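You operate a simulated robot arm through the tools that you are given. There is no shell and no other tool.

The job below is to be done with a simulated two-armed robot. You get a single attempt, and the scene is never put back.

TASK
Pick up the ink bottle marked "R250" from the top of the steel bench with one hand, pass it to the other hand and put it on the end of the steel bench by the winding machine. Set down upright: ink bottle.

It is judged by the outcome, as a careful person would: the job done as asked, and still so three seconds after it is handed in. It fails if anything else is knocked over, pushed out of place, dropped, spilled or broken.

THE ROBOT
Two 7-joint arms with two-finger parallel grippers on one trunk, on a base that moves. Base frame: it is fixed to the floor where the robot stands at the start and does not move with it; the origin is under the middle of the robot, x ahead of it, y to its left, z up; the surface under the hand at the start is at about z = 0.7. Lengths are in m, angles in degrees, forces in N, time in s.
The left shoulder is at the start at [0.02, 0.113, 1.147], the right one opposite. With the tool pointing down near the work surface each hand reaches from about 0.1 to 0.58 m from the robot's upright axis, wherever it stands, measured 20 degrees to its own side. Places, roughly: end of the steel bench by the winding machine [1.2, 0.5, 0.7]. Payload 1.57 kg a hand.
The TCP of each hand is the grasp point between the finger pads, 0.03 m short of the fingertips. In the tool frame z runs along the fingers and y along their closing line. The gripper opens to 0.08 m. The fingers are 0.017 m wide and 0.012 m thick; the gripper's body (0.04 by 0.082 m) begins 0.08 m behind the TCP.
Orientation is told as [roll, pitch, yaw] about the base's x, y, z axes, in that order, counted from this pose: with the fingers straight down and closing along the base's y, the tool's x points along the base's -x, its y along +y and its z along -z.

THE INTERFACE
- The arms move only by the tool send_rows. It takes "left_moves", "right_moves" or both (then of equal length, played together; a hand with none holds still); each is a list of rows, each an object of numbers (a shift or turn left out is 0, a gripper value left out holds the last): "ax", "ay", "az": the turn, a rotation vector about the tool's x, y, z in degrees; "x", "y", "z": the shift along the tool's x, y, z in mm; "jaw": the closure in counts, from 0 (fully open) to 255 (shut). In form: [{"ax": .., "ay": .., "az": .., "x": .., "y": .., "z": .., "jaw": ..}, ...]. A call has 1 to 20 rows; each row is the pose to reach, as a shift and turn from the pose commanded when the call began, along the tool's axes at that moment. Rows are played at 5 a second. More than 0.05 m and 8.6 degrees between two rows, or a gripper value outside its range, and nothing of the call is played. A pose out of reach is approached as far as the arm can. The call stops where the force on the tool passes 40 N (or 10 N more than at its start, if that is more) or the arm is blocked; 0.2 s more then pass. Each finger travels about 0.045 m/s and halts on what it meets, pressing with about 25 N; the grip force reading is that of the motor and also rises with nothing between the fingers. The clock runs only during rows and for 0.2 s after the last one: add rows that repeat a pose to give the fingers time. The reply holds the time, the measured pose of the TCP, the force on the tool along the base axes, the opening and the grip force, in the units named above and with some noise, with the torque about the TCP (base axes, N m) and any sound that the robot's microphone picked up, and new pictures: "pictures" is both (left out), scene, wrist or none (wrist: the cameras of the hands that moved).
- Cameras (640 x 400 px; columns grow to the right, rows downward): "scene" is now at [0.0787, -0.0398, 1.2508]; the picture's right is [-0.51, -0.86, 0.00], its down [-0.64, 0.38, -0.67] and it looks along [0.58, -0.34, -0.74] (base axes); focal length 273 px, centre (320, 200). "left" rides on the left gripper at [0.072, 0.007, -0.122] in its tool frame; the picture's right is [-0.09, 1.00, 0.00], its down [-0.84, -0.08, -0.54] and it looks along [-0.54, -0.05, 0.84] (tool axes); focal length 238 px, centre (320, 200). "right" rides on the right gripper at [0.072, -0.007, -0.122] in its tool frame; the picture's right is [0.09, 1.00, 0.00], its down [-0.84, 0.08, -0.54] and it looks along [-0.54, 0.05, 0.84] (tool axes); focal length 238 px, centre (320, 200).
- slide_trunk(by): moves the trunk up (or, below 0, down) by that many m; the arms and the scene camera ride with it, the base frame stays. It gives what a move gives, with no picture.
- base_move(legs): drives the robot by 1 to 6 legs, each [ahead, left, turn to the left] in m, m and degrees, along the robot's own axes; the way and the turn of a leg run together, so that a leg with both is an arc; at most 1.5 m and 180 degrees a leg. The arms and the cameras ride along, it lands a little off, and it stops where it bumps. It gives what a move gives, and a new picture of the scene camera.
- pan_tilt(pan, tilt): turns the head with the scene camera to pan (to the left, within 80 degrees either way) and tilt (down, from -29 to 69), counted from straight ahead of the robot. It gives what a move gives, and a new picture of the scene camera.
- probe_pixels(camera, pixels): for up to 12 pixels [column, row] of the newest picture of that camera ("zoom" is the newest enlarged one), the place [x, y, z] in the base frame of the surface seen there, good to about 0.002 m. It takes no simulated time.
- enlarge(camera, box): a new picture of the part [left, top, right, bottom] of that camera's present view, enlarged. It takes no simulated time.
- hand_in(): hands the job in; it is judged then, once.

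Open the grippers and draw the arms clear of the work before you hand the job in, unless the task says otherwise.

The tools are called after ">>>" as a command line: name --argument value ..., lists and objects as JSON in quotes. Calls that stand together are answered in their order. send_rows: Moves the arms, as the interface text tells. Its arguments: {"type":"object","properties":{"left_moves":{"type":"array"},"right_moves":{"type":"array"},"pictures":{"type":"string","enum":["both","scene","wrist","none"]}},"required":[]} The other tools are called the same way: slide_trunk (by) moves the trunk up or down; base_move (legs) drives the base; pan_tilt (pan, tilt) turns the head that bears the scene camera; probe_pixels (camera, pixels) gives the place of the surface under pixels of a picture; enlarge (camera, box) takes an enlarged picture of a part of a camera's view; hand_in () hands the job in.

At the start:

```text
t: 0.0
left_position: [0.4002, -0.0296, 0.9511]
left_tool_rot: [0.0, -0.1, 0.0]
left_ft_force: [-0.8, 0.3, 0.2]
left_moment: [0.01, 0.02, -0.02]
left_width: 0.0799
left_grasp_force: 0.1
right_position: [0.3413, -0.3831, 0.9575]
right_tool_rot: [0.0, 0.0, 0.0]
right_ft_force: [-0.2, -0.3, 0.5]
right_moment: [-0.03, 0.03, 0.01]
right_width: 0.0802
right_grasp_force: 0.0
trunk travel left (down, up): [-0.2, 0.37]
robot x, y, heading: [-0.0023, 0.001, -0.1]
head pan, tilt (commanded): [-30.8, 47.9]
```

scene: 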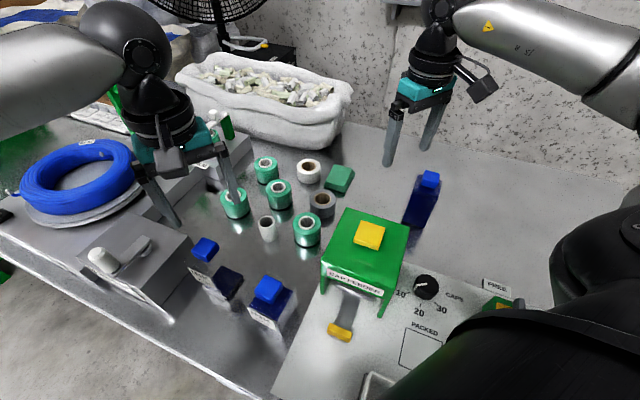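
right: 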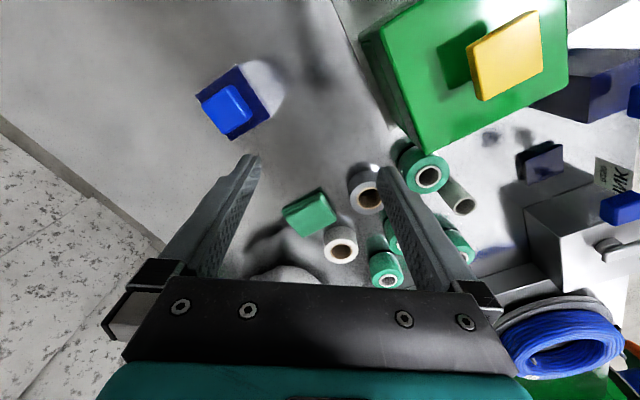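
left: 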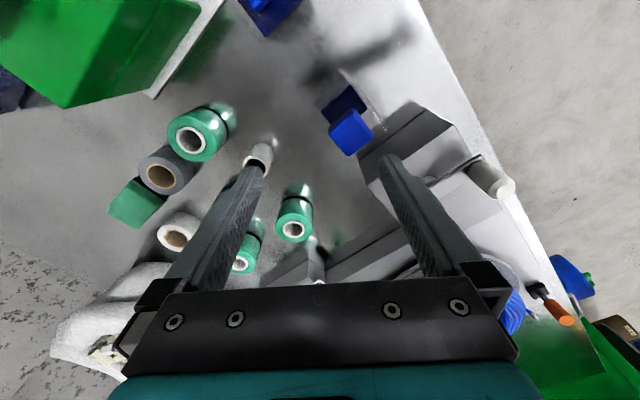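

The scene shows three blue-capped bottles: near (205,250), (268,290) and (428,180). I enlarge these to find which one is marked "R250".

>>> enlarge --camera "scene" --box '[170, 220, 310, 340]'

>>> enlarge --camera "scene" --box '[380, 150, 470, 240]'

>>> enlarge --camera "right" --box '[180, 40, 320, 150]'

>>> enlarge --camera "right" --box '[500, 20, 640, 240]'

```text
3.33 times, centred on (240, 280) of scene
```

zoom: 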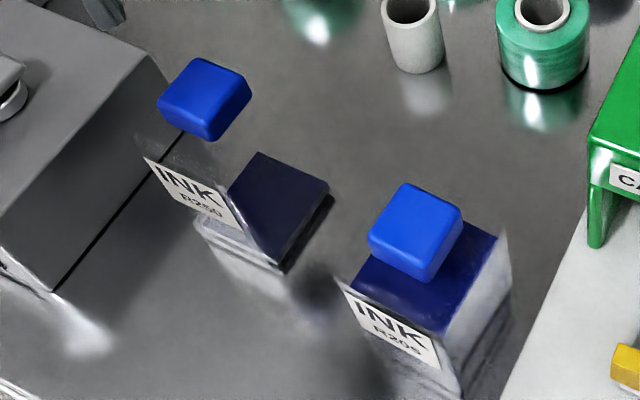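

```text
4.44 times, centred on (425, 195) of scene
```

zoom: 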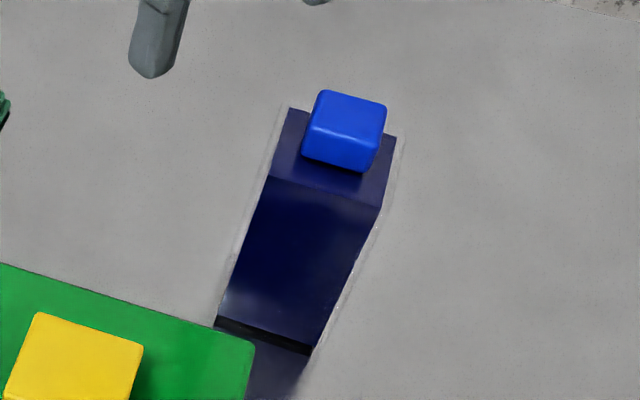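

```text
3.64 times, centred on (250, 95) of right
```

zoom: 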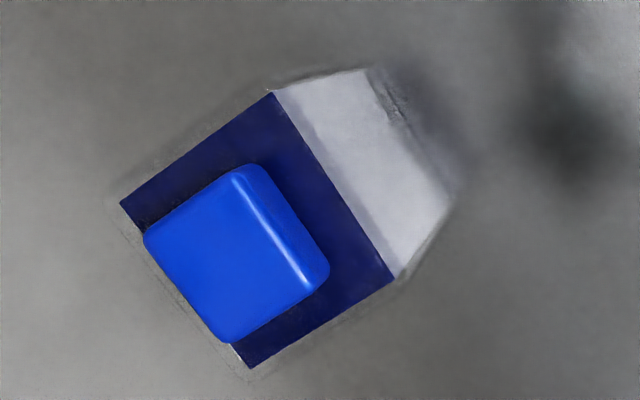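

```text
1.82 times, centred on (570, 130) of right
```

zoom: 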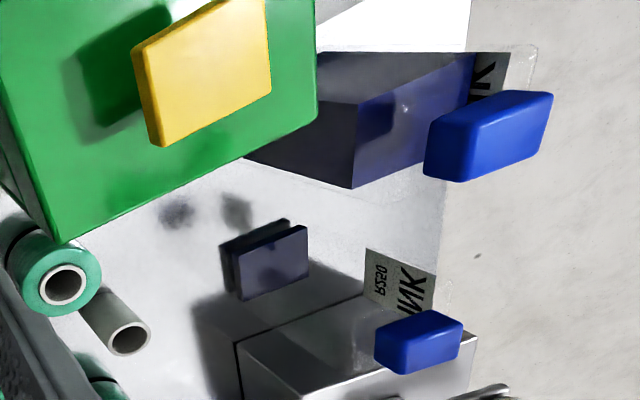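

Bottle at scene (205,255) seems to read R250, the one at (268,300) reads something like R20x. I zoom further on both labels to be sure.

>>> enlarge --camera "scene" --box '[195, 250, 227, 272]'

>>> enlarge --camera "scene" --box '[240, 278, 272, 304]'

>>> pan_tilt --pan 10 --tilt 40

```text
16.00 times, centred on (211, 261) of scene
```

zoom: 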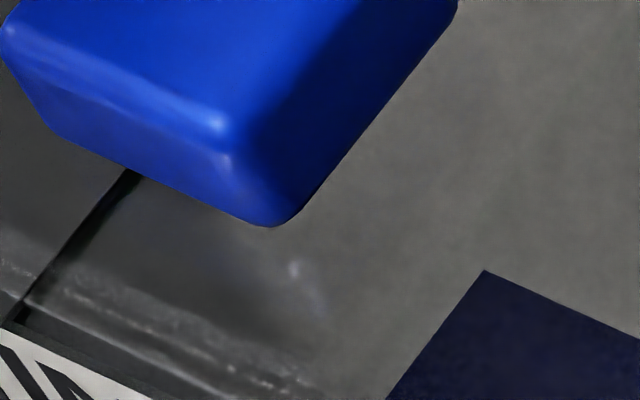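

```text
15.38 times, centred on (256, 291) of scene
```

zoom: 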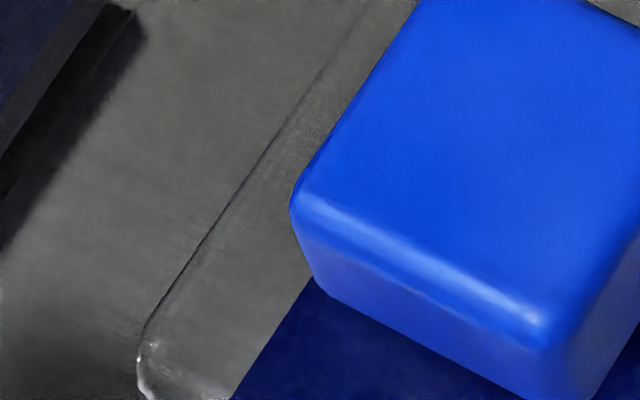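

```text
t: 1.1
left_position: [0.3993, -0.0291, 0.9517]
left_tool_rot: [-0.1, -0.1, 0.1]
left_ft_force: [0.1, 0.6, -0.2]
left_moment: [0.03, 0.0, 0.0]
left_width: 0.08
left_grasp_force: 0.0
right_position: [0.3416, -0.3824, 0.9581]
right_tool_rot: [0.0, 0.0, -0.1]
right_ft_force: [-0.8, -0.4, -0.2]
right_moment: [0.01, 0.01, 0.0]
right_width: 0.0798
right_grasp_force: 0.2
trunk travel left (down, up): [-0.2, 0.37]
robot x, y, heading: [0.0034, -0.0004, -0.0]
head pan, tilt (commanded): [10.0, 40.0]
```

scene: 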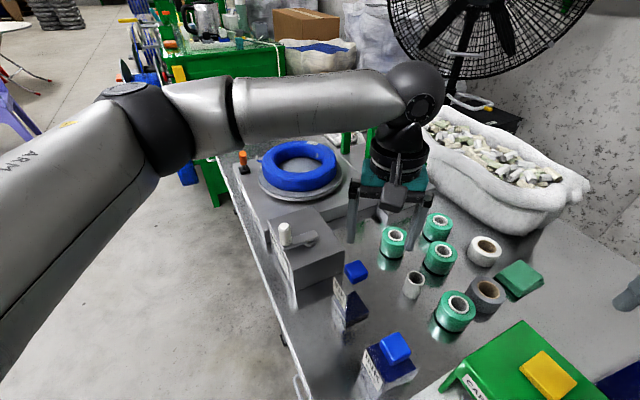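

The left arm blocks part of the view; the bench runs ahead with the coil winder at about (300,175). I probe the bench, the winder and the bottles.

>>> probe_pixels --camera "scene" --pixels '[[300, 160], [285, 230], [310, 260], [356, 270], [395, 347], [375, 300], [285, 320], [240, 190], [345, 145], [350, 365], [410, 240], [245, 165]]'

>>> enlarge --camera "scene" --box '[220, 110, 420, 260]'

>>> enlarge --camera "scene" --box '[310, 250, 430, 400]'

```text
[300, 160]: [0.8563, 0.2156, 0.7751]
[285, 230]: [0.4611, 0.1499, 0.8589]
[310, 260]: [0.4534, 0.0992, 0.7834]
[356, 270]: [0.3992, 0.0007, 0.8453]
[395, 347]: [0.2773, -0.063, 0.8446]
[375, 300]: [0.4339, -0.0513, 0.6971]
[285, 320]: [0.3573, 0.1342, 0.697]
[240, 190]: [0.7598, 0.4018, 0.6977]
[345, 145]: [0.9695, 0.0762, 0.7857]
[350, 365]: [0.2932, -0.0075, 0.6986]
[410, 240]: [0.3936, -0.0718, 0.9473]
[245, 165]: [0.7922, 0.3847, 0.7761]
```

```text
2.67 times, centred on (320, 185) of scene
```

zoom: 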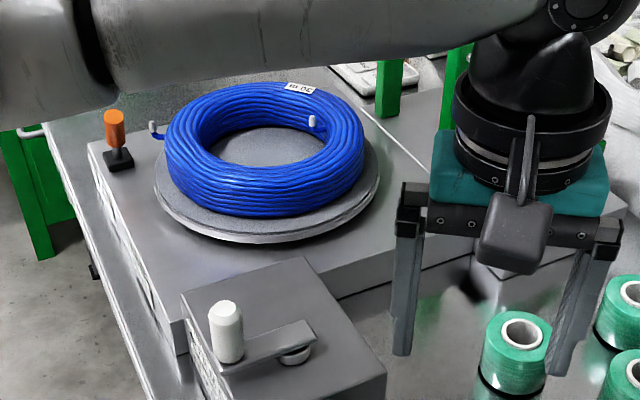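

```text
2.67 times, centred on (370, 325) of scene
```

zoom: 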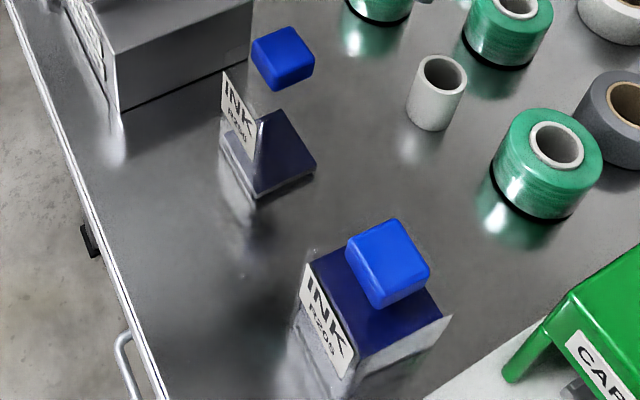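

Label on the bottle by the winder reads R250, the other reads R20x. I zoom tightly on both and probe the caps, label corners and bench edges to get dimensions.

>>> enlarge --camera "scene" --box '[355, 340, 425, 395]'

>>> enlarge --camera "scene" --box '[325, 250, 385, 335]'

```text
7.27 times, centred on (390, 368) of scene
```

zoom: 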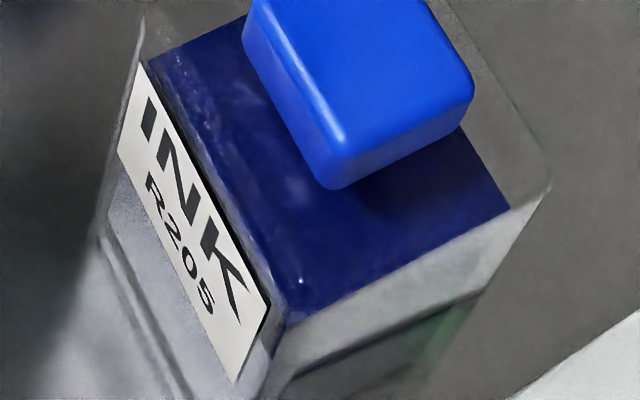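

```text
4.71 times, centred on (355, 292) of scene
```

zoom: 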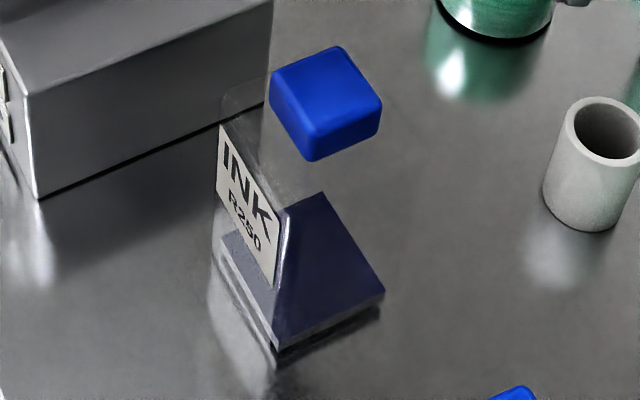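

R250 is confirmed at scene (355,290); the nearer one is R205. Now probing cap corners, label corners and ink corners in the zoom.

>>> probe_pixels --camera "zoom" --pixels '[[276, 76], [338, 50], [374, 100], [312, 128], [312, 152], [222, 135], [224, 190], [280, 222], [272, 280], [318, 200], [378, 292], [280, 340]]'

```text
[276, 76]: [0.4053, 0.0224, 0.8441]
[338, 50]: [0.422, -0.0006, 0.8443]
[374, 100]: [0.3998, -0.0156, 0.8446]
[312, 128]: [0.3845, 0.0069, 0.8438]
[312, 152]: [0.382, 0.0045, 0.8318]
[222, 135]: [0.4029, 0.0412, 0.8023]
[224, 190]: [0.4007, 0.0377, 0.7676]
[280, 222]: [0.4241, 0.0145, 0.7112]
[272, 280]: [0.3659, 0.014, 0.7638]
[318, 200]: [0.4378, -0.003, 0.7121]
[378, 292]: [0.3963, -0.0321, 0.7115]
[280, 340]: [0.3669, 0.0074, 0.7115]
```

The cap top is at z≈0.8445, centred near (0.403, 0.003), and the bottle's axes lie along 34°/−56°. Now I look at the bench edge and the far end, panning left.

>>> pan_tilt --pan 40 --tilt 45

>>> pan_tilt --pan 25 --tilt 15

```text
t: 2.0
left_position: [0.3998, -0.0286, 0.9512]
left_tool_rot: [-0.1, -0.1, 0.1]
left_ft_force: [0.9, 0.4, -0.2]
left_moment: [0.01, 0.0, 0.0]
left_width: 0.0801
left_grasp_force: 0.1
right_position: [0.3417, -0.3825, 0.9577]
right_tool_rot: [0.0, 0.0, -0.1]
right_ft_force: [0.1, 0.3, -1.3]
right_moment: [-0.04, -0.02, -0.02]
right_width: 0.0801
right_grasp_force: 0.0
trunk travel left (down, up): [-0.2, 0.37]
robot x, y, heading: [0.0023, -0.0044, 0.1]
head pan, tilt (commanded): [40.0, 45.0]
```

scene: 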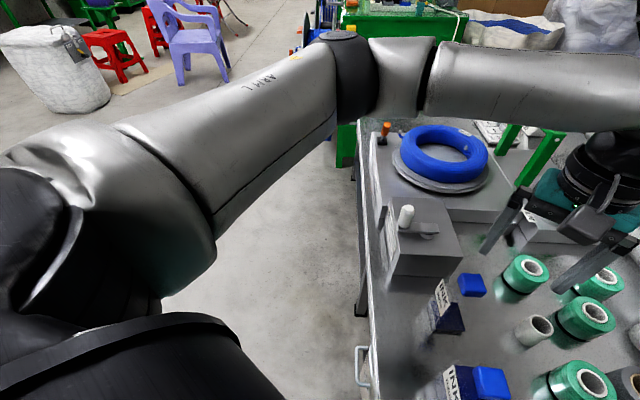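

```text
t: 3.0
left_position: [0.3992, -0.0293, 0.9516]
left_tool_rot: [0.0, 0.0, 0.1]
left_ft_force: [0.1, -0.3, 0.0]
left_moment: [0.0, -0.02, -0.02]
left_width: 0.08
left_grasp_force: 0.2
right_position: [0.3408, -0.3836, 0.957]
right_tool_rot: [0.0, 0.0, -0.1]
right_ft_force: [-0.1, 0.2, -0.3]
right_moment: [-0.02, -0.01, 0.0]
right_width: 0.0802
right_grasp_force: 0.0
trunk travel left (down, up): [-0.2, 0.37]
robot x, y, heading: [0.0029, 0.001, -0.1]
head pan, tilt (commanded): [25.0, 15.0]
```

scene: 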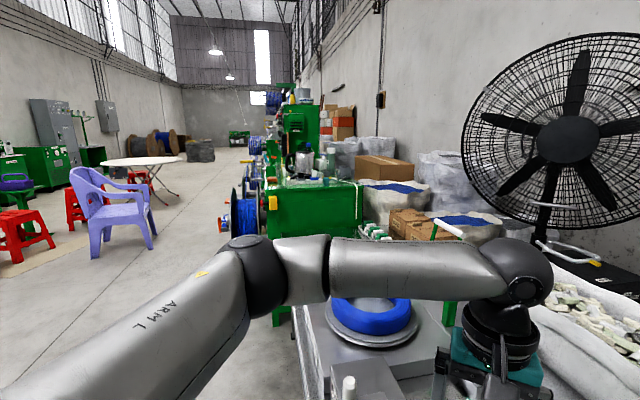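

The left arm hides the far end of the bench. I take one more view at lower tilt to measure the bench edge and what stands at the far end.

>>> pan_tilt --pan 32 --tilt 38

>>> enlarge --camera "scene" --box '[340, 60, 580, 210]'

```text
t: 3.8
left_position: [0.401, -0.029, 0.9514]
left_tool_rot: [0.1, 0.1, 0.1]
left_ft_force: [-0.8, -0.6, -0.5]
left_moment: [-0.01, -0.01, -0.01]
left_width: 0.08
left_grasp_force: 0.1
right_position: [0.3412, -0.3829, 0.9587]
right_tool_rot: [-0.1, 0.0, 0.0]
right_ft_force: [0.0, -1.2, 0.5]
right_moment: [0.03, -0.01, 0.04]
right_width: 0.0802
right_grasp_force: 0.0
trunk travel left (down, up): [-0.2, 0.37]
robot x, y, heading: [-0.0006, 0.0004, -0.1]
head pan, tilt (commanded): [32.0, 38.0]
```

scene: 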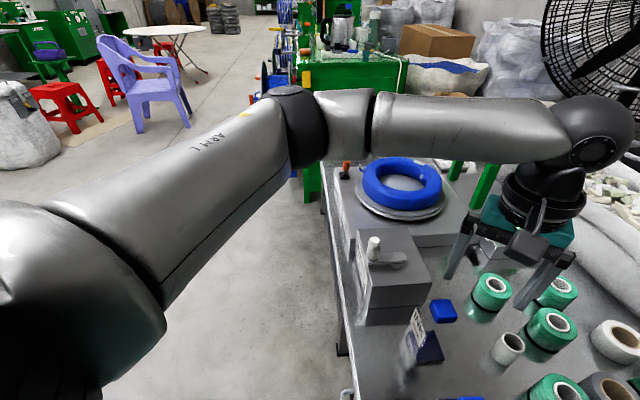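

```text
2.67 times, centred on (460, 135) of scene
```

zoom: 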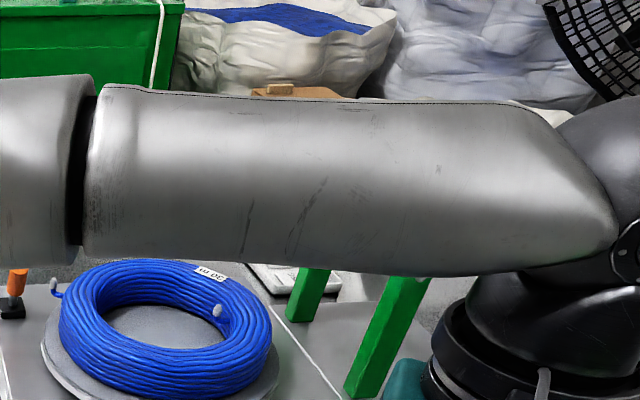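

I probe the bench edge line and winder box outline in this view.

>>> probe_pixels --camera "scene" --pixels '[[327, 200], [336, 250], [345, 300], [352, 345], [357, 385], [355, 320], [425, 305], [430, 265], [465, 210], [345, 170], [374, 245], [330, 165]]'

>>> probe_pixels --camera "zoom" --pixels '[[280, 285], [300, 285], [310, 300], [400, 300], [320, 340], [320, 272], [250, 268], [355, 350], [15, 285], [5, 330]]'

```text
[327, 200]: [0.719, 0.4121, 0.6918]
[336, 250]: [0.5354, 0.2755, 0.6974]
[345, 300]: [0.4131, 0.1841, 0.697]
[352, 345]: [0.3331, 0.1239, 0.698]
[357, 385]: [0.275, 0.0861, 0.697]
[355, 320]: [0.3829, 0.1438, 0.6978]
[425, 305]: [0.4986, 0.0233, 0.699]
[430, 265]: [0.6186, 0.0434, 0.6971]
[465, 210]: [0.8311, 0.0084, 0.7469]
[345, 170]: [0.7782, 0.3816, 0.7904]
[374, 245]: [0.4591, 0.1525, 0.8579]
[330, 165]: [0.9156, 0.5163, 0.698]
```

```text
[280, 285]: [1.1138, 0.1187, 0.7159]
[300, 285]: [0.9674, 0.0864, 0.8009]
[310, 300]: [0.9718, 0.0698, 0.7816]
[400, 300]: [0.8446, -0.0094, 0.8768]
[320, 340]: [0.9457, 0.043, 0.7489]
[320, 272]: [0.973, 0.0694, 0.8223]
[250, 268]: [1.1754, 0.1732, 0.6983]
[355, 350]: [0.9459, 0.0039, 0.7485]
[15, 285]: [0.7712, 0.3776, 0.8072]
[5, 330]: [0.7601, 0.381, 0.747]
```

Edge line and winder box are measured: the bottle stands about 0.15 m inside the near edge. I bring the left hand, turned 34.5° to match the bottle, above the cap and look with the wrist camera.

>>> send_rows --left_moves '[{"az": -7, "x": -1, "y": 8, "z": 0, "jaw": 0}, {"az": -14, "x": -1, "y": 16, "z": 0}, {"az": -21, "x": -2, "y": 24, "z": 0}, {"az": -28, "x": -2.5, "y": 30, "z": 0}, {"az": -34.5, "x": -2.7, "y": 32, "z": 0}, {"az": -34.5, "x": -2.7, "y": 32, "z": 0}]' --pictures "both"

```text
t: 5.2
left_position: [0.4031, 0.0034, 0.9526]
left_tool_rot: [0.0, 0.0, 34.7]
left_ft_force: [0.9, 0.0, 0.5]
left_moment: [0.02, -0.05, -0.03]
left_width: 0.0798
left_grasp_force: 0.0
right_position: [0.3418, -0.382, 0.9572]
right_tool_rot: [0.1, 0.0, 0.0]
right_ft_force: [0.0, 0.4, 0.1]
right_moment: [0.03, 0.01, 0.01]
right_width: 0.0799
right_grasp_force: 0.0
trunk travel left (down, up): [-0.2, 0.37]
robot x, y, heading: [-0.0002, 0.0001, 0.2]
head pan, tilt (commanded): [32.0, 38.0]
```

scene: 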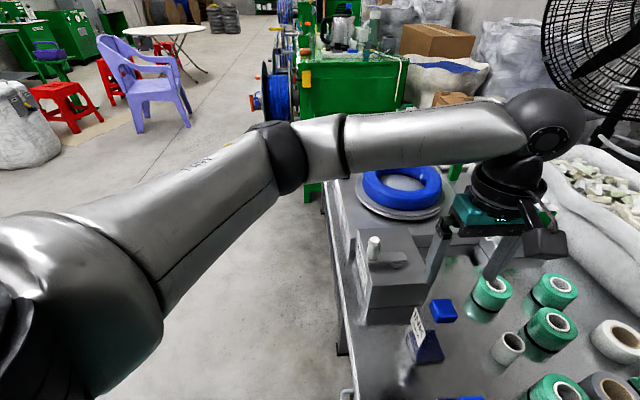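
left: 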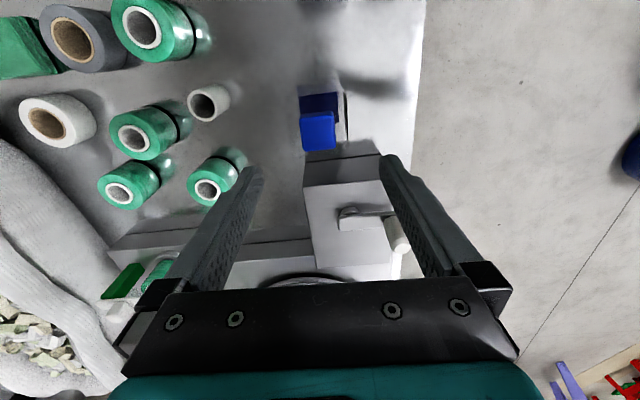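

The cap appears at (318,130) in the left wrist view, aligned with the fingers. I zoom and probe it for cap centre, heights and shoulder.

>>> enlarge --camera "left" --box '[278, 80, 358, 160]'

>>> probe_pixels --camera "left" --pixels '[[303, 116], [331, 114], [333, 147], [305, 148], [318, 130], [303, 100], [337, 96], [346, 100], [346, 140], [318, 112]]'

```text
5.00 times, centred on (318, 120) of left
```

zoom: 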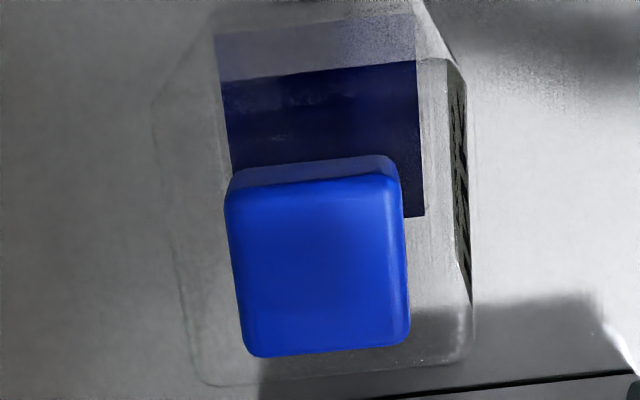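

```text
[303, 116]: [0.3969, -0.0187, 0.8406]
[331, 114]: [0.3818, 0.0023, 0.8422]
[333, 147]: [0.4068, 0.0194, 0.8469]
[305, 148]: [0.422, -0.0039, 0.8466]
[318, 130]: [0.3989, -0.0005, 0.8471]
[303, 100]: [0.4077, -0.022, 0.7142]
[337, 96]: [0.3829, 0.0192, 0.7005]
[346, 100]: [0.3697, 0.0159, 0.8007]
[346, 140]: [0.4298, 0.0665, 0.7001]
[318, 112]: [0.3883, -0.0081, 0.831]
```

Cap centre reads about (0.402, 0.001), turned within about 1° of the fingers; shoulder at about z=0.825, body about 60 mm wide. I descend part of the way so the fingertips are level with the cap, then check centring.

>>> send_rows --left_moves '[{"x": 1, "y": -1.5, "z": 25, "jaw": 0}, {"x": 1, "y": -1.5, "z": 50}, {"x": 1, "y": -1.5, "z": 75}, {"x": 1, "y": -1.5, "z": 90}, {"x": 1, "y": -1.5, "z": 90}]' --pictures "both"

>>> enlarge --camera "left" --box '[200, 80, 440, 240]'

```text
t: 6.4
left_position: [0.4031, 0.0015, 0.861]
left_tool_rot: [-0.1, 0.0, 34.6]
left_ft_force: [-0.2, 0.2, 0.6]
left_moment: [-0.02, 0.01, 0.02]
left_width: 0.0797
left_grasp_force: 0.3
right_position: [0.3405, -0.3822, 0.957]
right_tool_rot: [0.0, 0.0, 0.0]
right_ft_force: [0.6, -0.2, -0.2]
right_moment: [0.01, -0.04, -0.01]
right_width: 0.0799
right_grasp_force: 0.1
trunk travel left (down, up): [-0.2, 0.37]
robot x, y, heading: [-0.0019, 0.0035, 0.0]
head pan, tilt (commanded): [32.0, 38.0]
```

scene: 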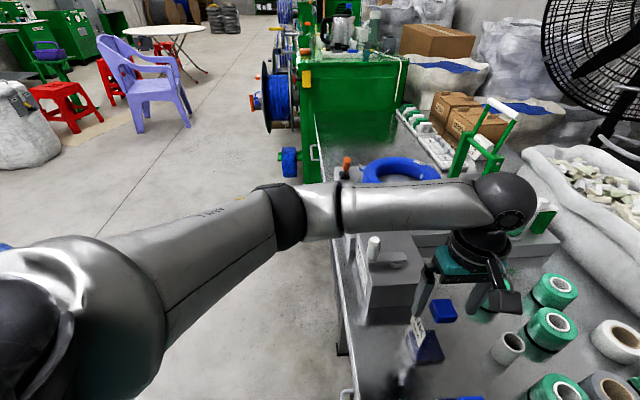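
left: 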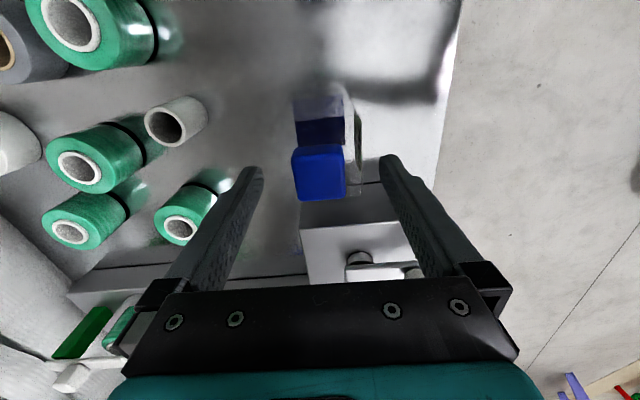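

```text
2.50 times, centred on (320, 160) of left
```

zoom: 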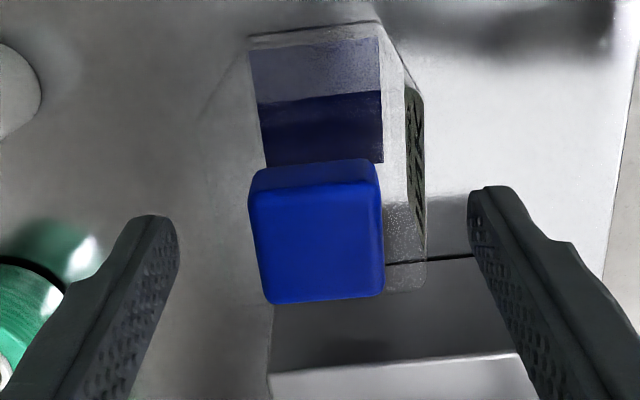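

Cap sits between the fingertips, about 1–2 mm towards the left finger. I shift 1 mm and descend to TCP z≈0.803 with the fingers straddling the body, then look.

>>> send_rows --left_moves '[{"y": -1, "z": 15, "jaw": 0}, {"y": -1, "z": 30}, {"y": -1, "z": 45}, {"y": -1, "z": 57}, {"y": -1, "z": 57}]' --pictures "both"

>>> enlarge --camera "left" --box '[200, 80, 440, 240]'

```text
t: 7.6
left_position: [0.402, -0.0002, 0.8038]
left_tool_rot: [0.0, 0.0, 34.6]
left_ft_force: [1.3, 0.2, -0.2]
left_moment: [0.0, -0.05, 0.04]
left_width: 0.08
left_grasp_force: 0.0
right_position: [0.3415, -0.3821, 0.956]
right_tool_rot: [0.0, -0.1, 0.1]
right_ft_force: [-0.4, 1.1, 0.1]
right_moment: [-0.03, 0.02, 0.0]
right_width: 0.08
right_grasp_force: 0.1
trunk travel left (down, up): [-0.2, 0.37]
robot x, y, heading: [-0.0016, -0.0026, -0.2]
head pan, tilt (commanded): [32.0, 38.0]
```

scene: 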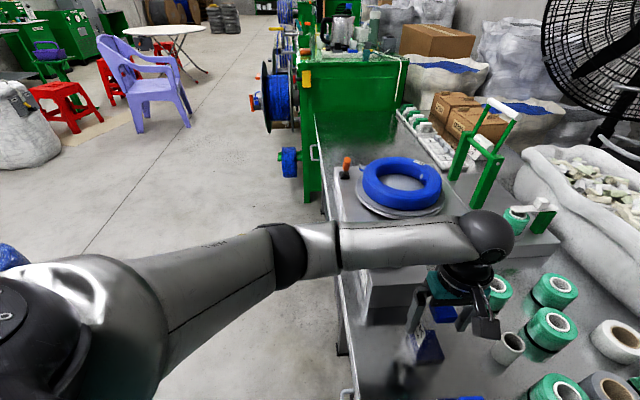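
left: 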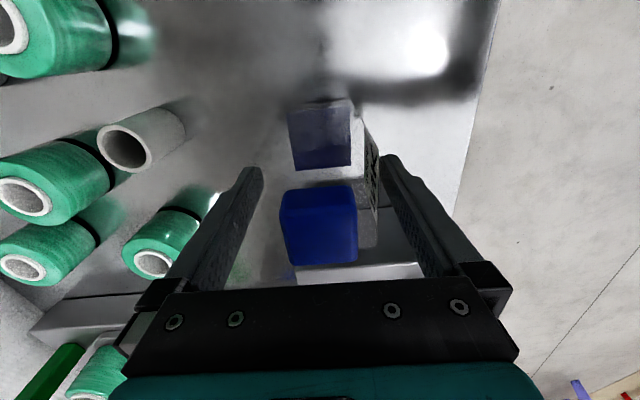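

```text
2.50 times, centred on (320, 160) of left
```

zoom: 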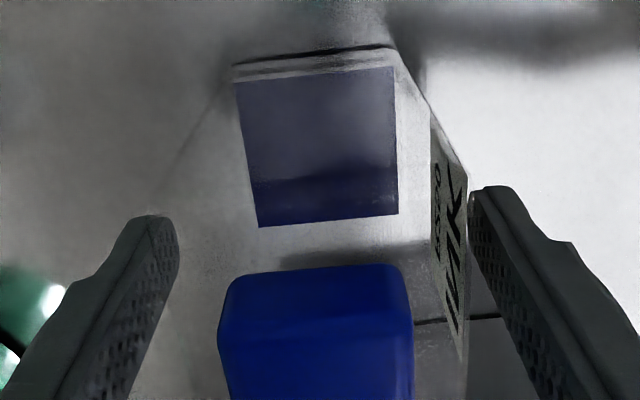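

The bottle is centred between the fingers with a clear gap on both sides. I close the left gripper on the body, with repeated rows to give it time, and check width and forces.

>>> send_rows --left_moves '[{"jaw": 120}, {"jaw": 255}, {"jaw": 255}, {"jaw": 255}, {"jaw": 255}]' --pictures "both"

>>> enlarge --camera "scene" --box '[300, 80, 540, 220]'

```text
t: 8.8
left_position: [0.4037, 0.0009, 0.804]
left_tool_rot: [0.1, 0.0, 34.5]
left_ft_force: [0.5, 0.2, -0.1]
left_moment: [-0.01, -0.02, 0.01]
left_width: 0.0634
left_grasp_force: 25.0
right_position: [0.3416, -0.3827, 0.9586]
right_tool_rot: [0.1, -0.1, 0.0]
right_ft_force: [0.3, -0.2, 0.4]
right_moment: [-0.05, 0.0, -0.01]
right_width: 0.0801
right_grasp_force: 0.1
trunk travel left (down, up): [-0.2, 0.37]
robot x, y, heading: [0.0013, 0.0023, 0.2]
head pan, tilt (commanded): [32.0, 38.0]
```

scene: 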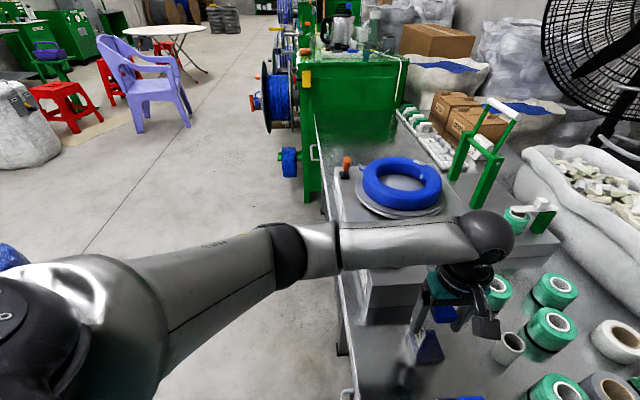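
left: 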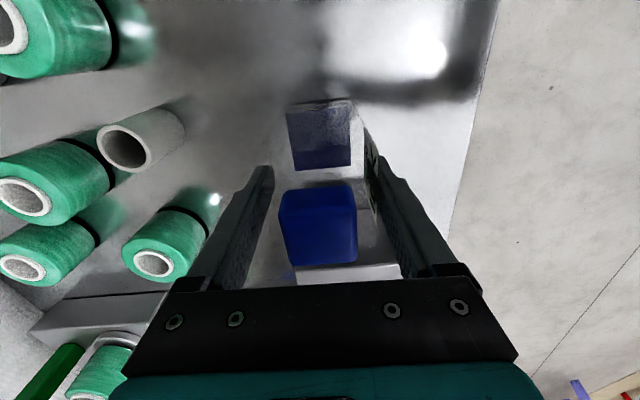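

```text
2.67 times, centred on (420, 150) of scene
```

zoom: 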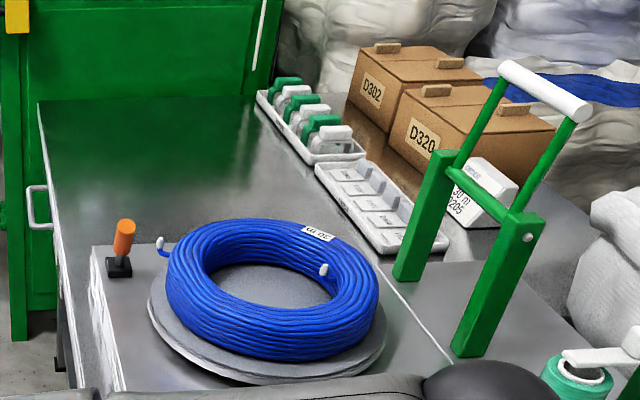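

The grip holds at 63.4 mm with 25 N. The far end of the bench, between the coil and the green cabinet, shows free at zoom (150,170); I probe that area and its neighbours.

>>> probe_pixels --camera "zoom" --pixels '[[45, 105], [150, 110], [260, 110], [150, 170], [220, 180], [65, 235], [270, 160], [120, 230], [240, 217], [540, 90], [440, 160], [330, 175]]'

>>> probe_pixels --camera "scene" --pixels '[[310, 130], [315, 160], [312, 190], [320, 100], [290, 165], [350, 62], [300, 60], [318, 205], [440, 160], [462, 155], [500, 105], [540, 215]]'

```text
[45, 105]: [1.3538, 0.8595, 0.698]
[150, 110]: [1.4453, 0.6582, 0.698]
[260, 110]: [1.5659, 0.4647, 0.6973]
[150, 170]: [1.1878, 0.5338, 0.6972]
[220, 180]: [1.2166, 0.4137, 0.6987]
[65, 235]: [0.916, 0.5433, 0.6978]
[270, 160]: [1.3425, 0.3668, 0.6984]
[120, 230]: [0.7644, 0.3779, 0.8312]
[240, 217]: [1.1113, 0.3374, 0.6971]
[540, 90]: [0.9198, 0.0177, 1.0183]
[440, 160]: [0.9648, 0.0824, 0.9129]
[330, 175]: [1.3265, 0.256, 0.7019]
```

```text
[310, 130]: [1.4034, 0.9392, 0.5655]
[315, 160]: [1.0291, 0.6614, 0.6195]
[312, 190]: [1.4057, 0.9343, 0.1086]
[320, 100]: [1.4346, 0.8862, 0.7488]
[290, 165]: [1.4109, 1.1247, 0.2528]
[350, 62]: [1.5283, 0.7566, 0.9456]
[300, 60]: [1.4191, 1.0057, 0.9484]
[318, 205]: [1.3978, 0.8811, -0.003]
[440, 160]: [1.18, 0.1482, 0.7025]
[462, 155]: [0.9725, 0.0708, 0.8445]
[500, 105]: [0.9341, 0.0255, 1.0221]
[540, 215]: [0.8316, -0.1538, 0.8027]
```

The free target area is around (1.2, 0.5), well clear of the coil and tray; approaching it with a left hand reaching in from the aisle side is much safer than a right arm passing the green stand. So I release the bottle (it hasn't been lifted), to pick it with the right hand and receive with the left.

>>> send_rows --left_moves '[{"jaw": 0}, {"jaw": 0}, {"jaw": 0}, {"z": 0, "jaw": 0}, {"z": -20, "jaw": 0}, {"z": -50, "jaw": 0}, {"z": -90, "jaw": 0}, {"z": -130, "jaw": 0}, {"z": -160, "jaw": 0}, {"z": -160, "jaw": 0}]' --pictures "both"

```text
t: 11.0
left_position: [0.4024, -0.0002, 0.9642]
left_tool_rot: [0.0, 0.0, 34.6]
left_ft_force: [-0.9, -0.9, -0.6]
left_moment: [0.04, -0.01, 0.01]
left_width: 0.0798
left_grasp_force: 0.0
right_position: [0.3418, -0.3831, 0.957]
right_tool_rot: [0.0, 0.0, 0.0]
right_ft_force: [0.0, -0.3, 0.4]
right_moment: [0.0, 0.02, 0.0]
right_width: 0.0798
right_grasp_force: 0.1
trunk travel left (down, up): [-0.2, 0.37]
robot x, y, heading: [-0.0017, 0.0016, -0.3]
head pan, tilt (commanded): [32.0, 38.0]
```

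scene: 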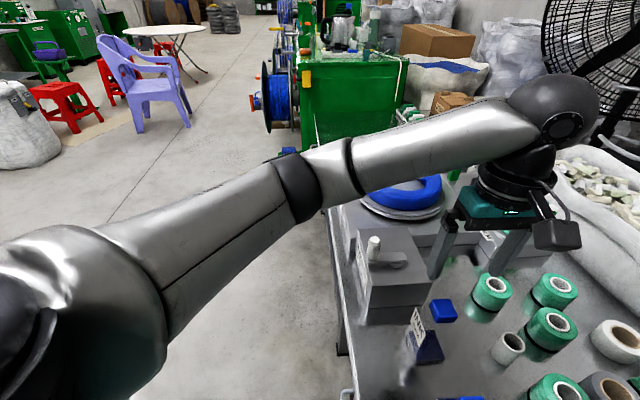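
left: 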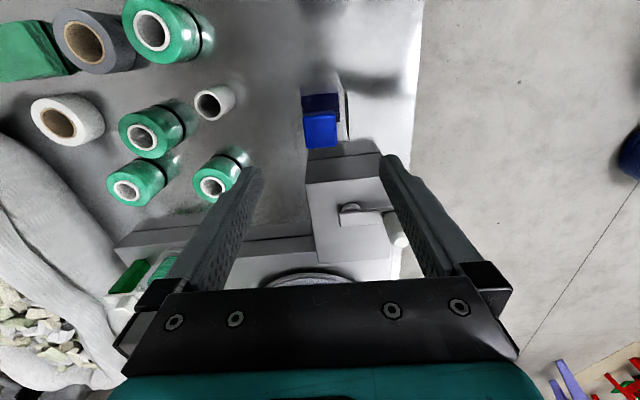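

The bottle still stands at (322,125) in the left view and (430,330) in the scene. I swing the left hand out to the left and up, turning it to point to the robot's right at 20° below horizontal, ready to receive.

>>> send_rows --left_moves '[{"ax": 2.8, "ay": 5.35, "az": -4.0, "x": -10.9, "y": 18.8, "z": -6.7, "jaw": 0}, {"ax": 5.6, "ay": 10.7, "az": -8.0, "x": -21.9, "y": 37.6, "z": -13.3}, {"ax": 8.4, "ay": 16.05, "az": -12.0, "x": -32.8, "y": 56.3, "z": -20}, {"ax": 11.2, "ay": 21.4, "az": -16.0, "x": -43.7, "y": 75.1, "z": -26.7}, {"ax": 14.0, "ay": 26.75, "az": -20.0, "x": -54.7, "y": 93.9, "z": -33.3}, {"ax": 16.85, "ay": 32.1, "az": -24.05, "x": -65.6, "y": 112.7, "z": -40}, {"ax": 19.7, "ay": 37.45, "az": -28.1, "x": -76.5, "y": 131.4, "z": -46.7}, {"ax": 22.5, "ay": 42.8, "az": -32.1, "x": -87.5, "y": 150.2, "z": -53.3}, {"ax": 25.3, "ay": 48.15, "az": -36.1, "x": -98.4, "y": 169, "z": -60}, {"ax": 28.1, "ay": 53.5, "az": -40.1, "x": -109.3, "y": 187.8, "z": -66.7}, {"ax": 30.9, "ay": 58.85, "az": -44.1, "x": -120.3, "y": 206.5, "z": -73.3}, {"ax": 33.7, "ay": 64.2, "az": -48.1, "x": -131.2, "y": 225.3, "z": -80}, {"ax": 33.7, "ay": 64.2, "az": -48.1, "x": -131.2, "y": 225.3, "z": -80}]' --pictures "both"

```text
t: 13.8
left_position: [0.3837, 0.2595, 1.0453]
left_tool_rot: [0.1, 70.1, 90.0]
left_ft_force: [-1.2, -0.6, -0.3]
left_moment: [-0.04, -0.02, 0.01]
left_width: 0.0797
left_grasp_force: 0.0
right_position: [0.3405, -0.3824, 0.9578]
right_tool_rot: [-0.1, 0.0, 0.0]
right_ft_force: [-0.7, 0.6, 0.3]
right_moment: [-0.02, -0.01, -0.01]
right_width: 0.08
right_grasp_force: 0.1
trunk travel left (down, up): [-0.2, 0.37]
robot x, y, heading: [0.0041, -0.0021, -0.2]
head pan, tilt (commanded): [32.0, 38.0]
```

scene: 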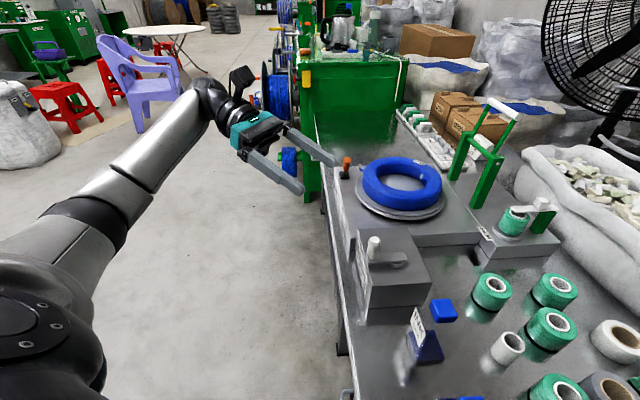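
left: 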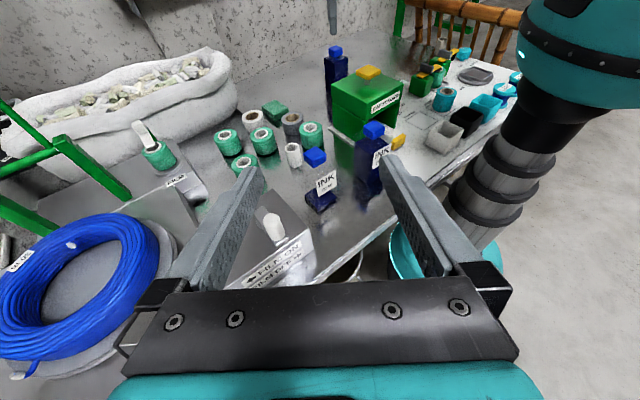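

The left hand now points right and slightly down, with a clear view of the bench. Next I bring the right hand above the bottle with a 34.5° yaw, high enough to clear everything.

>>> enlarge --camera "left" --box '[280, 20, 520, 280]'

>>> probe_pixels --camera "left" --pixels '[[335, 50], [373, 130], [316, 155], [370, 72], [420, 250], [345, 275], [490, 180], [275, 108], [310, 128], [292, 148], [260, 135], [325, 185]]'

```text
1.54 times, centred on (400, 150) of left
```

zoom: 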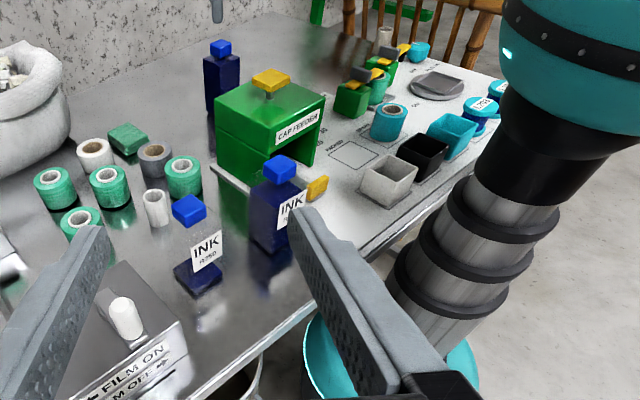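

```text
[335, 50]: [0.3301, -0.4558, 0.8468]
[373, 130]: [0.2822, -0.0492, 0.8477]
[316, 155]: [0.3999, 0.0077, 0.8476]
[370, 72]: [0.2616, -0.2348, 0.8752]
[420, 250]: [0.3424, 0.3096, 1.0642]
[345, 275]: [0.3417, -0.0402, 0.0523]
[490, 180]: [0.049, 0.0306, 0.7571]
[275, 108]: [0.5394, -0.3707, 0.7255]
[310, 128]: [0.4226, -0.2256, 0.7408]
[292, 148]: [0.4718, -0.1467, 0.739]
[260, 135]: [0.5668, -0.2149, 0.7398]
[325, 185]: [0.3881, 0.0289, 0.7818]
```

The bench is fully visible, and the right hand's way from (0.34,−0.38) to the bottle is clear above z=0.92 (feeder knob 0.875, R205 cap 0.848). I move the right hand over the bottle with yaw 34.5°.

>>> send_rows --right_moves '[{"az": -3.45, "x": -6.2, "y": 38.4, "z": -13, "jaw": 0}, {"az": -6.9, "x": -12.4, "y": 76.8, "z": -13}, {"az": -10.35, "x": -18.6, "y": 115.2, "z": -13}, {"az": -13.8, "x": -24.8, "y": 153.6, "z": -13}, {"az": -17.25, "x": -31, "y": 192, "z": -13}, {"az": -20.7, "x": -37.2, "y": 230.4, "z": -13}, {"az": -24.15, "x": -43.4, "y": 268.8, "z": -13}, {"az": -27.6, "x": -49.6, "y": 307.2, "z": -13}, {"az": -31.05, "x": -55.8, "y": 345.6, "z": -13}, {"az": -34.5, "x": -62, "y": 384, "z": -13}, {"az": -34.5, "x": -62, "y": 384, "z": -13}]' --pictures "both"

>>> enlarge --camera "right" --box '[240, 60, 400, 200]'

```text
t: 16.2
left_position: [0.3835, 0.2603, 1.0454]
left_tool_rot: [-0.1, 70.1, 89.8]
left_ft_force: [0.1, -0.3, -0.4]
left_moment: [-0.02, 0.0, -0.01]
left_width: 0.0799
left_grasp_force: 0.0
right_position: [0.4031, 0.0021, 0.9715]
right_tool_rot: [0.0, 0.0, 34.6]
right_ft_force: [-0.2, 0.1, 0.5]
right_moment: [0.0, 0.01, 0.05]
right_width: 0.0802
right_grasp_force: 0.1
trunk travel left (down, up): [-0.2, 0.37]
robot x, y, heading: [-0.0, 0.0006, 0.1]
head pan, tilt (commanded): [32.0, 38.0]
```

scene: 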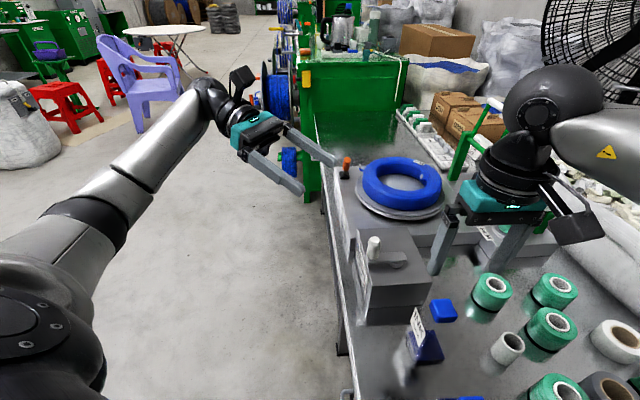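
right: 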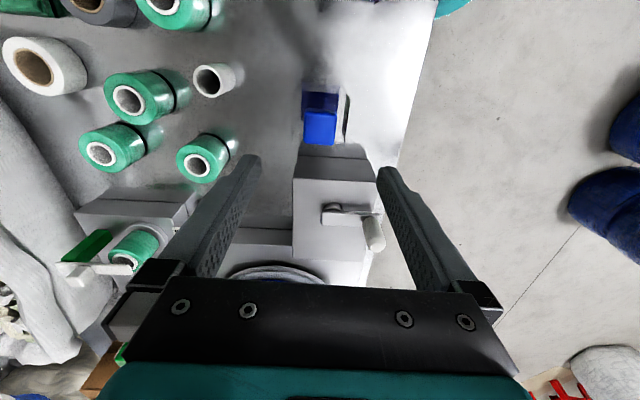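

```text
2.86 times, centred on (320, 130) of right
```

zoom: 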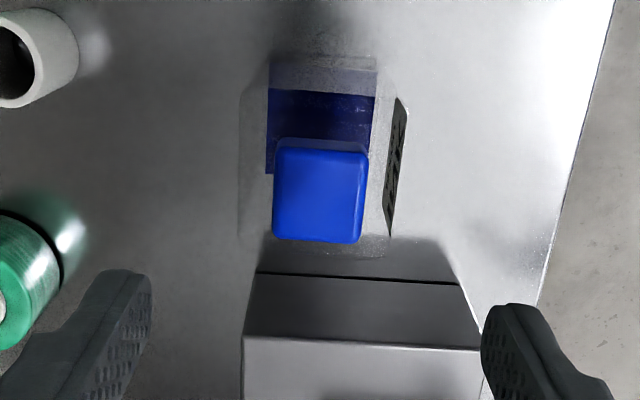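

The cap is centred (zoom 319 vs finger midpoint 318) and aligned. I descend with the right hand in small steps to TCP z≈0.805.

>>> send_rows --right_moves '[{"z": 30, "jaw": 0}, {"z": 60}, {"z": 90}, {"z": 110}, {"z": 125}, {"z": 140}, {"z": 155}, {"z": 166}, {"z": 166}]' --pictures "both"

>>> enlarge --camera "right" --box '[200, 80, 440, 240]'

>>> enlarge --camera "left" --box '[220, 40, 440, 240]'

```text
t: 18.2
left_position: [0.3838, 0.2596, 1.044]
left_tool_rot: [0.0, 69.9, 89.9]
left_ft_force: [0.3, 0.0, -0.2]
left_moment: [0.02, 0.01, -0.03]
left_width: 0.08
left_grasp_force: 0.1
right_position: [0.4033, 0.0019, 0.8048]
right_tool_rot: [0.1, 0.1, 34.5]
right_ft_force: [0.0, -0.1, 1.7]
right_moment: [-0.01, -0.03, 0.0]
right_width: 0.08
right_grasp_force: 0.1
trunk travel left (down, up): [-0.2, 0.37]
robot x, y, heading: [0.0019, 0.0006, 0.2]
head pan, tilt (commanded): [32.0, 38.0]
```

scene: 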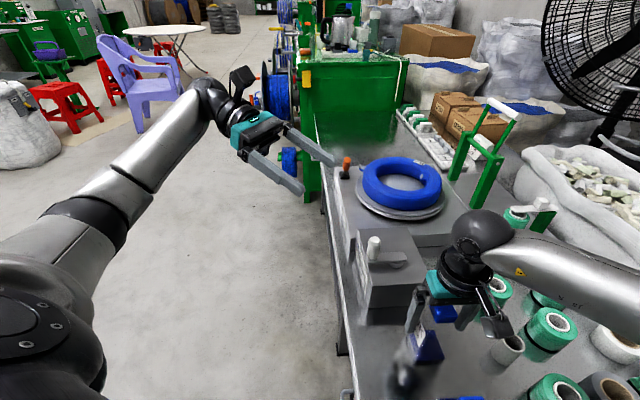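
right: 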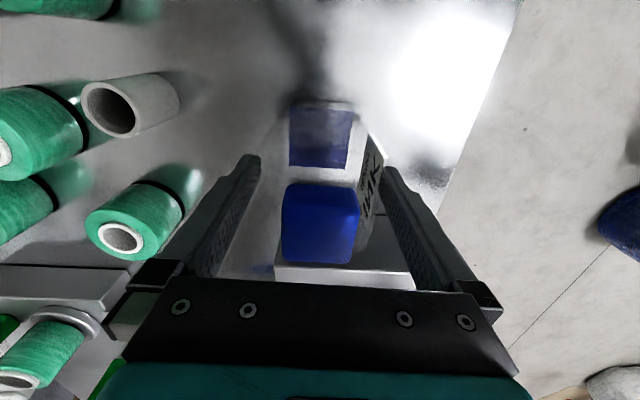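

```text
2.50 times, centred on (320, 160) of right
```

zoom: 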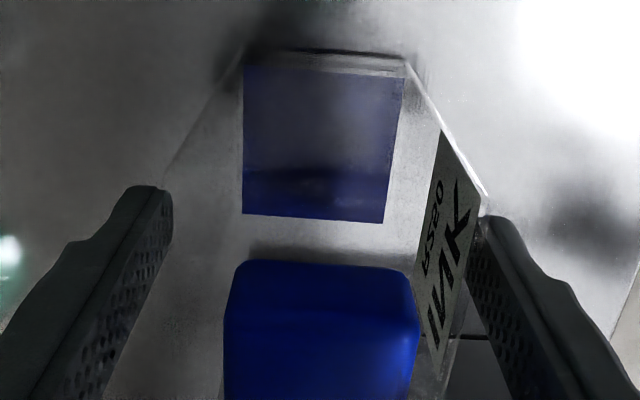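

```text
2.00 times, centred on (330, 140) of left
```

zoom: 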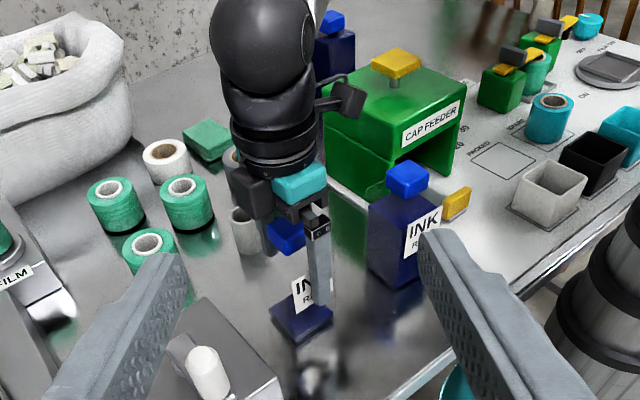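

The right fingers straddle the R250 bottle, label just inside the right finger. I close the right gripper.

>>> send_rows --right_moves '[{"jaw": 120}, {"jaw": 255}, {"jaw": 255}, {"jaw": 255}, {"jaw": 255}]' --pictures "wrist"

```text
t: 19.4
left_position: [0.3828, 0.2593, 1.0443]
left_tool_rot: [0.0, 70.0, 89.8]
left_ft_force: [0.2, -0.5, 0.3]
left_moment: [0.02, 0.03, 0.02]
left_width: 0.0799
left_grasp_force: 0.1
right_position: [0.4024, 0.0022, 0.8046]
right_tool_rot: [0.1, -0.1, 34.5]
right_ft_force: [0.0, -0.8, 0.0]
right_moment: [0.01, 0.0, 0.01]
right_width: 0.0636
right_grasp_force: 24.8
trunk travel left (down, up): [-0.2, 0.37]
robot x, y, heading: [0.0003, -0.0015, 0.2]
head pan, tilt (commanded): [32.0, 38.0]
```

right: 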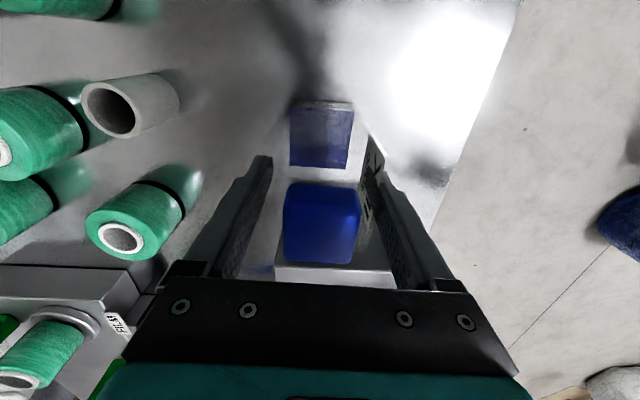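

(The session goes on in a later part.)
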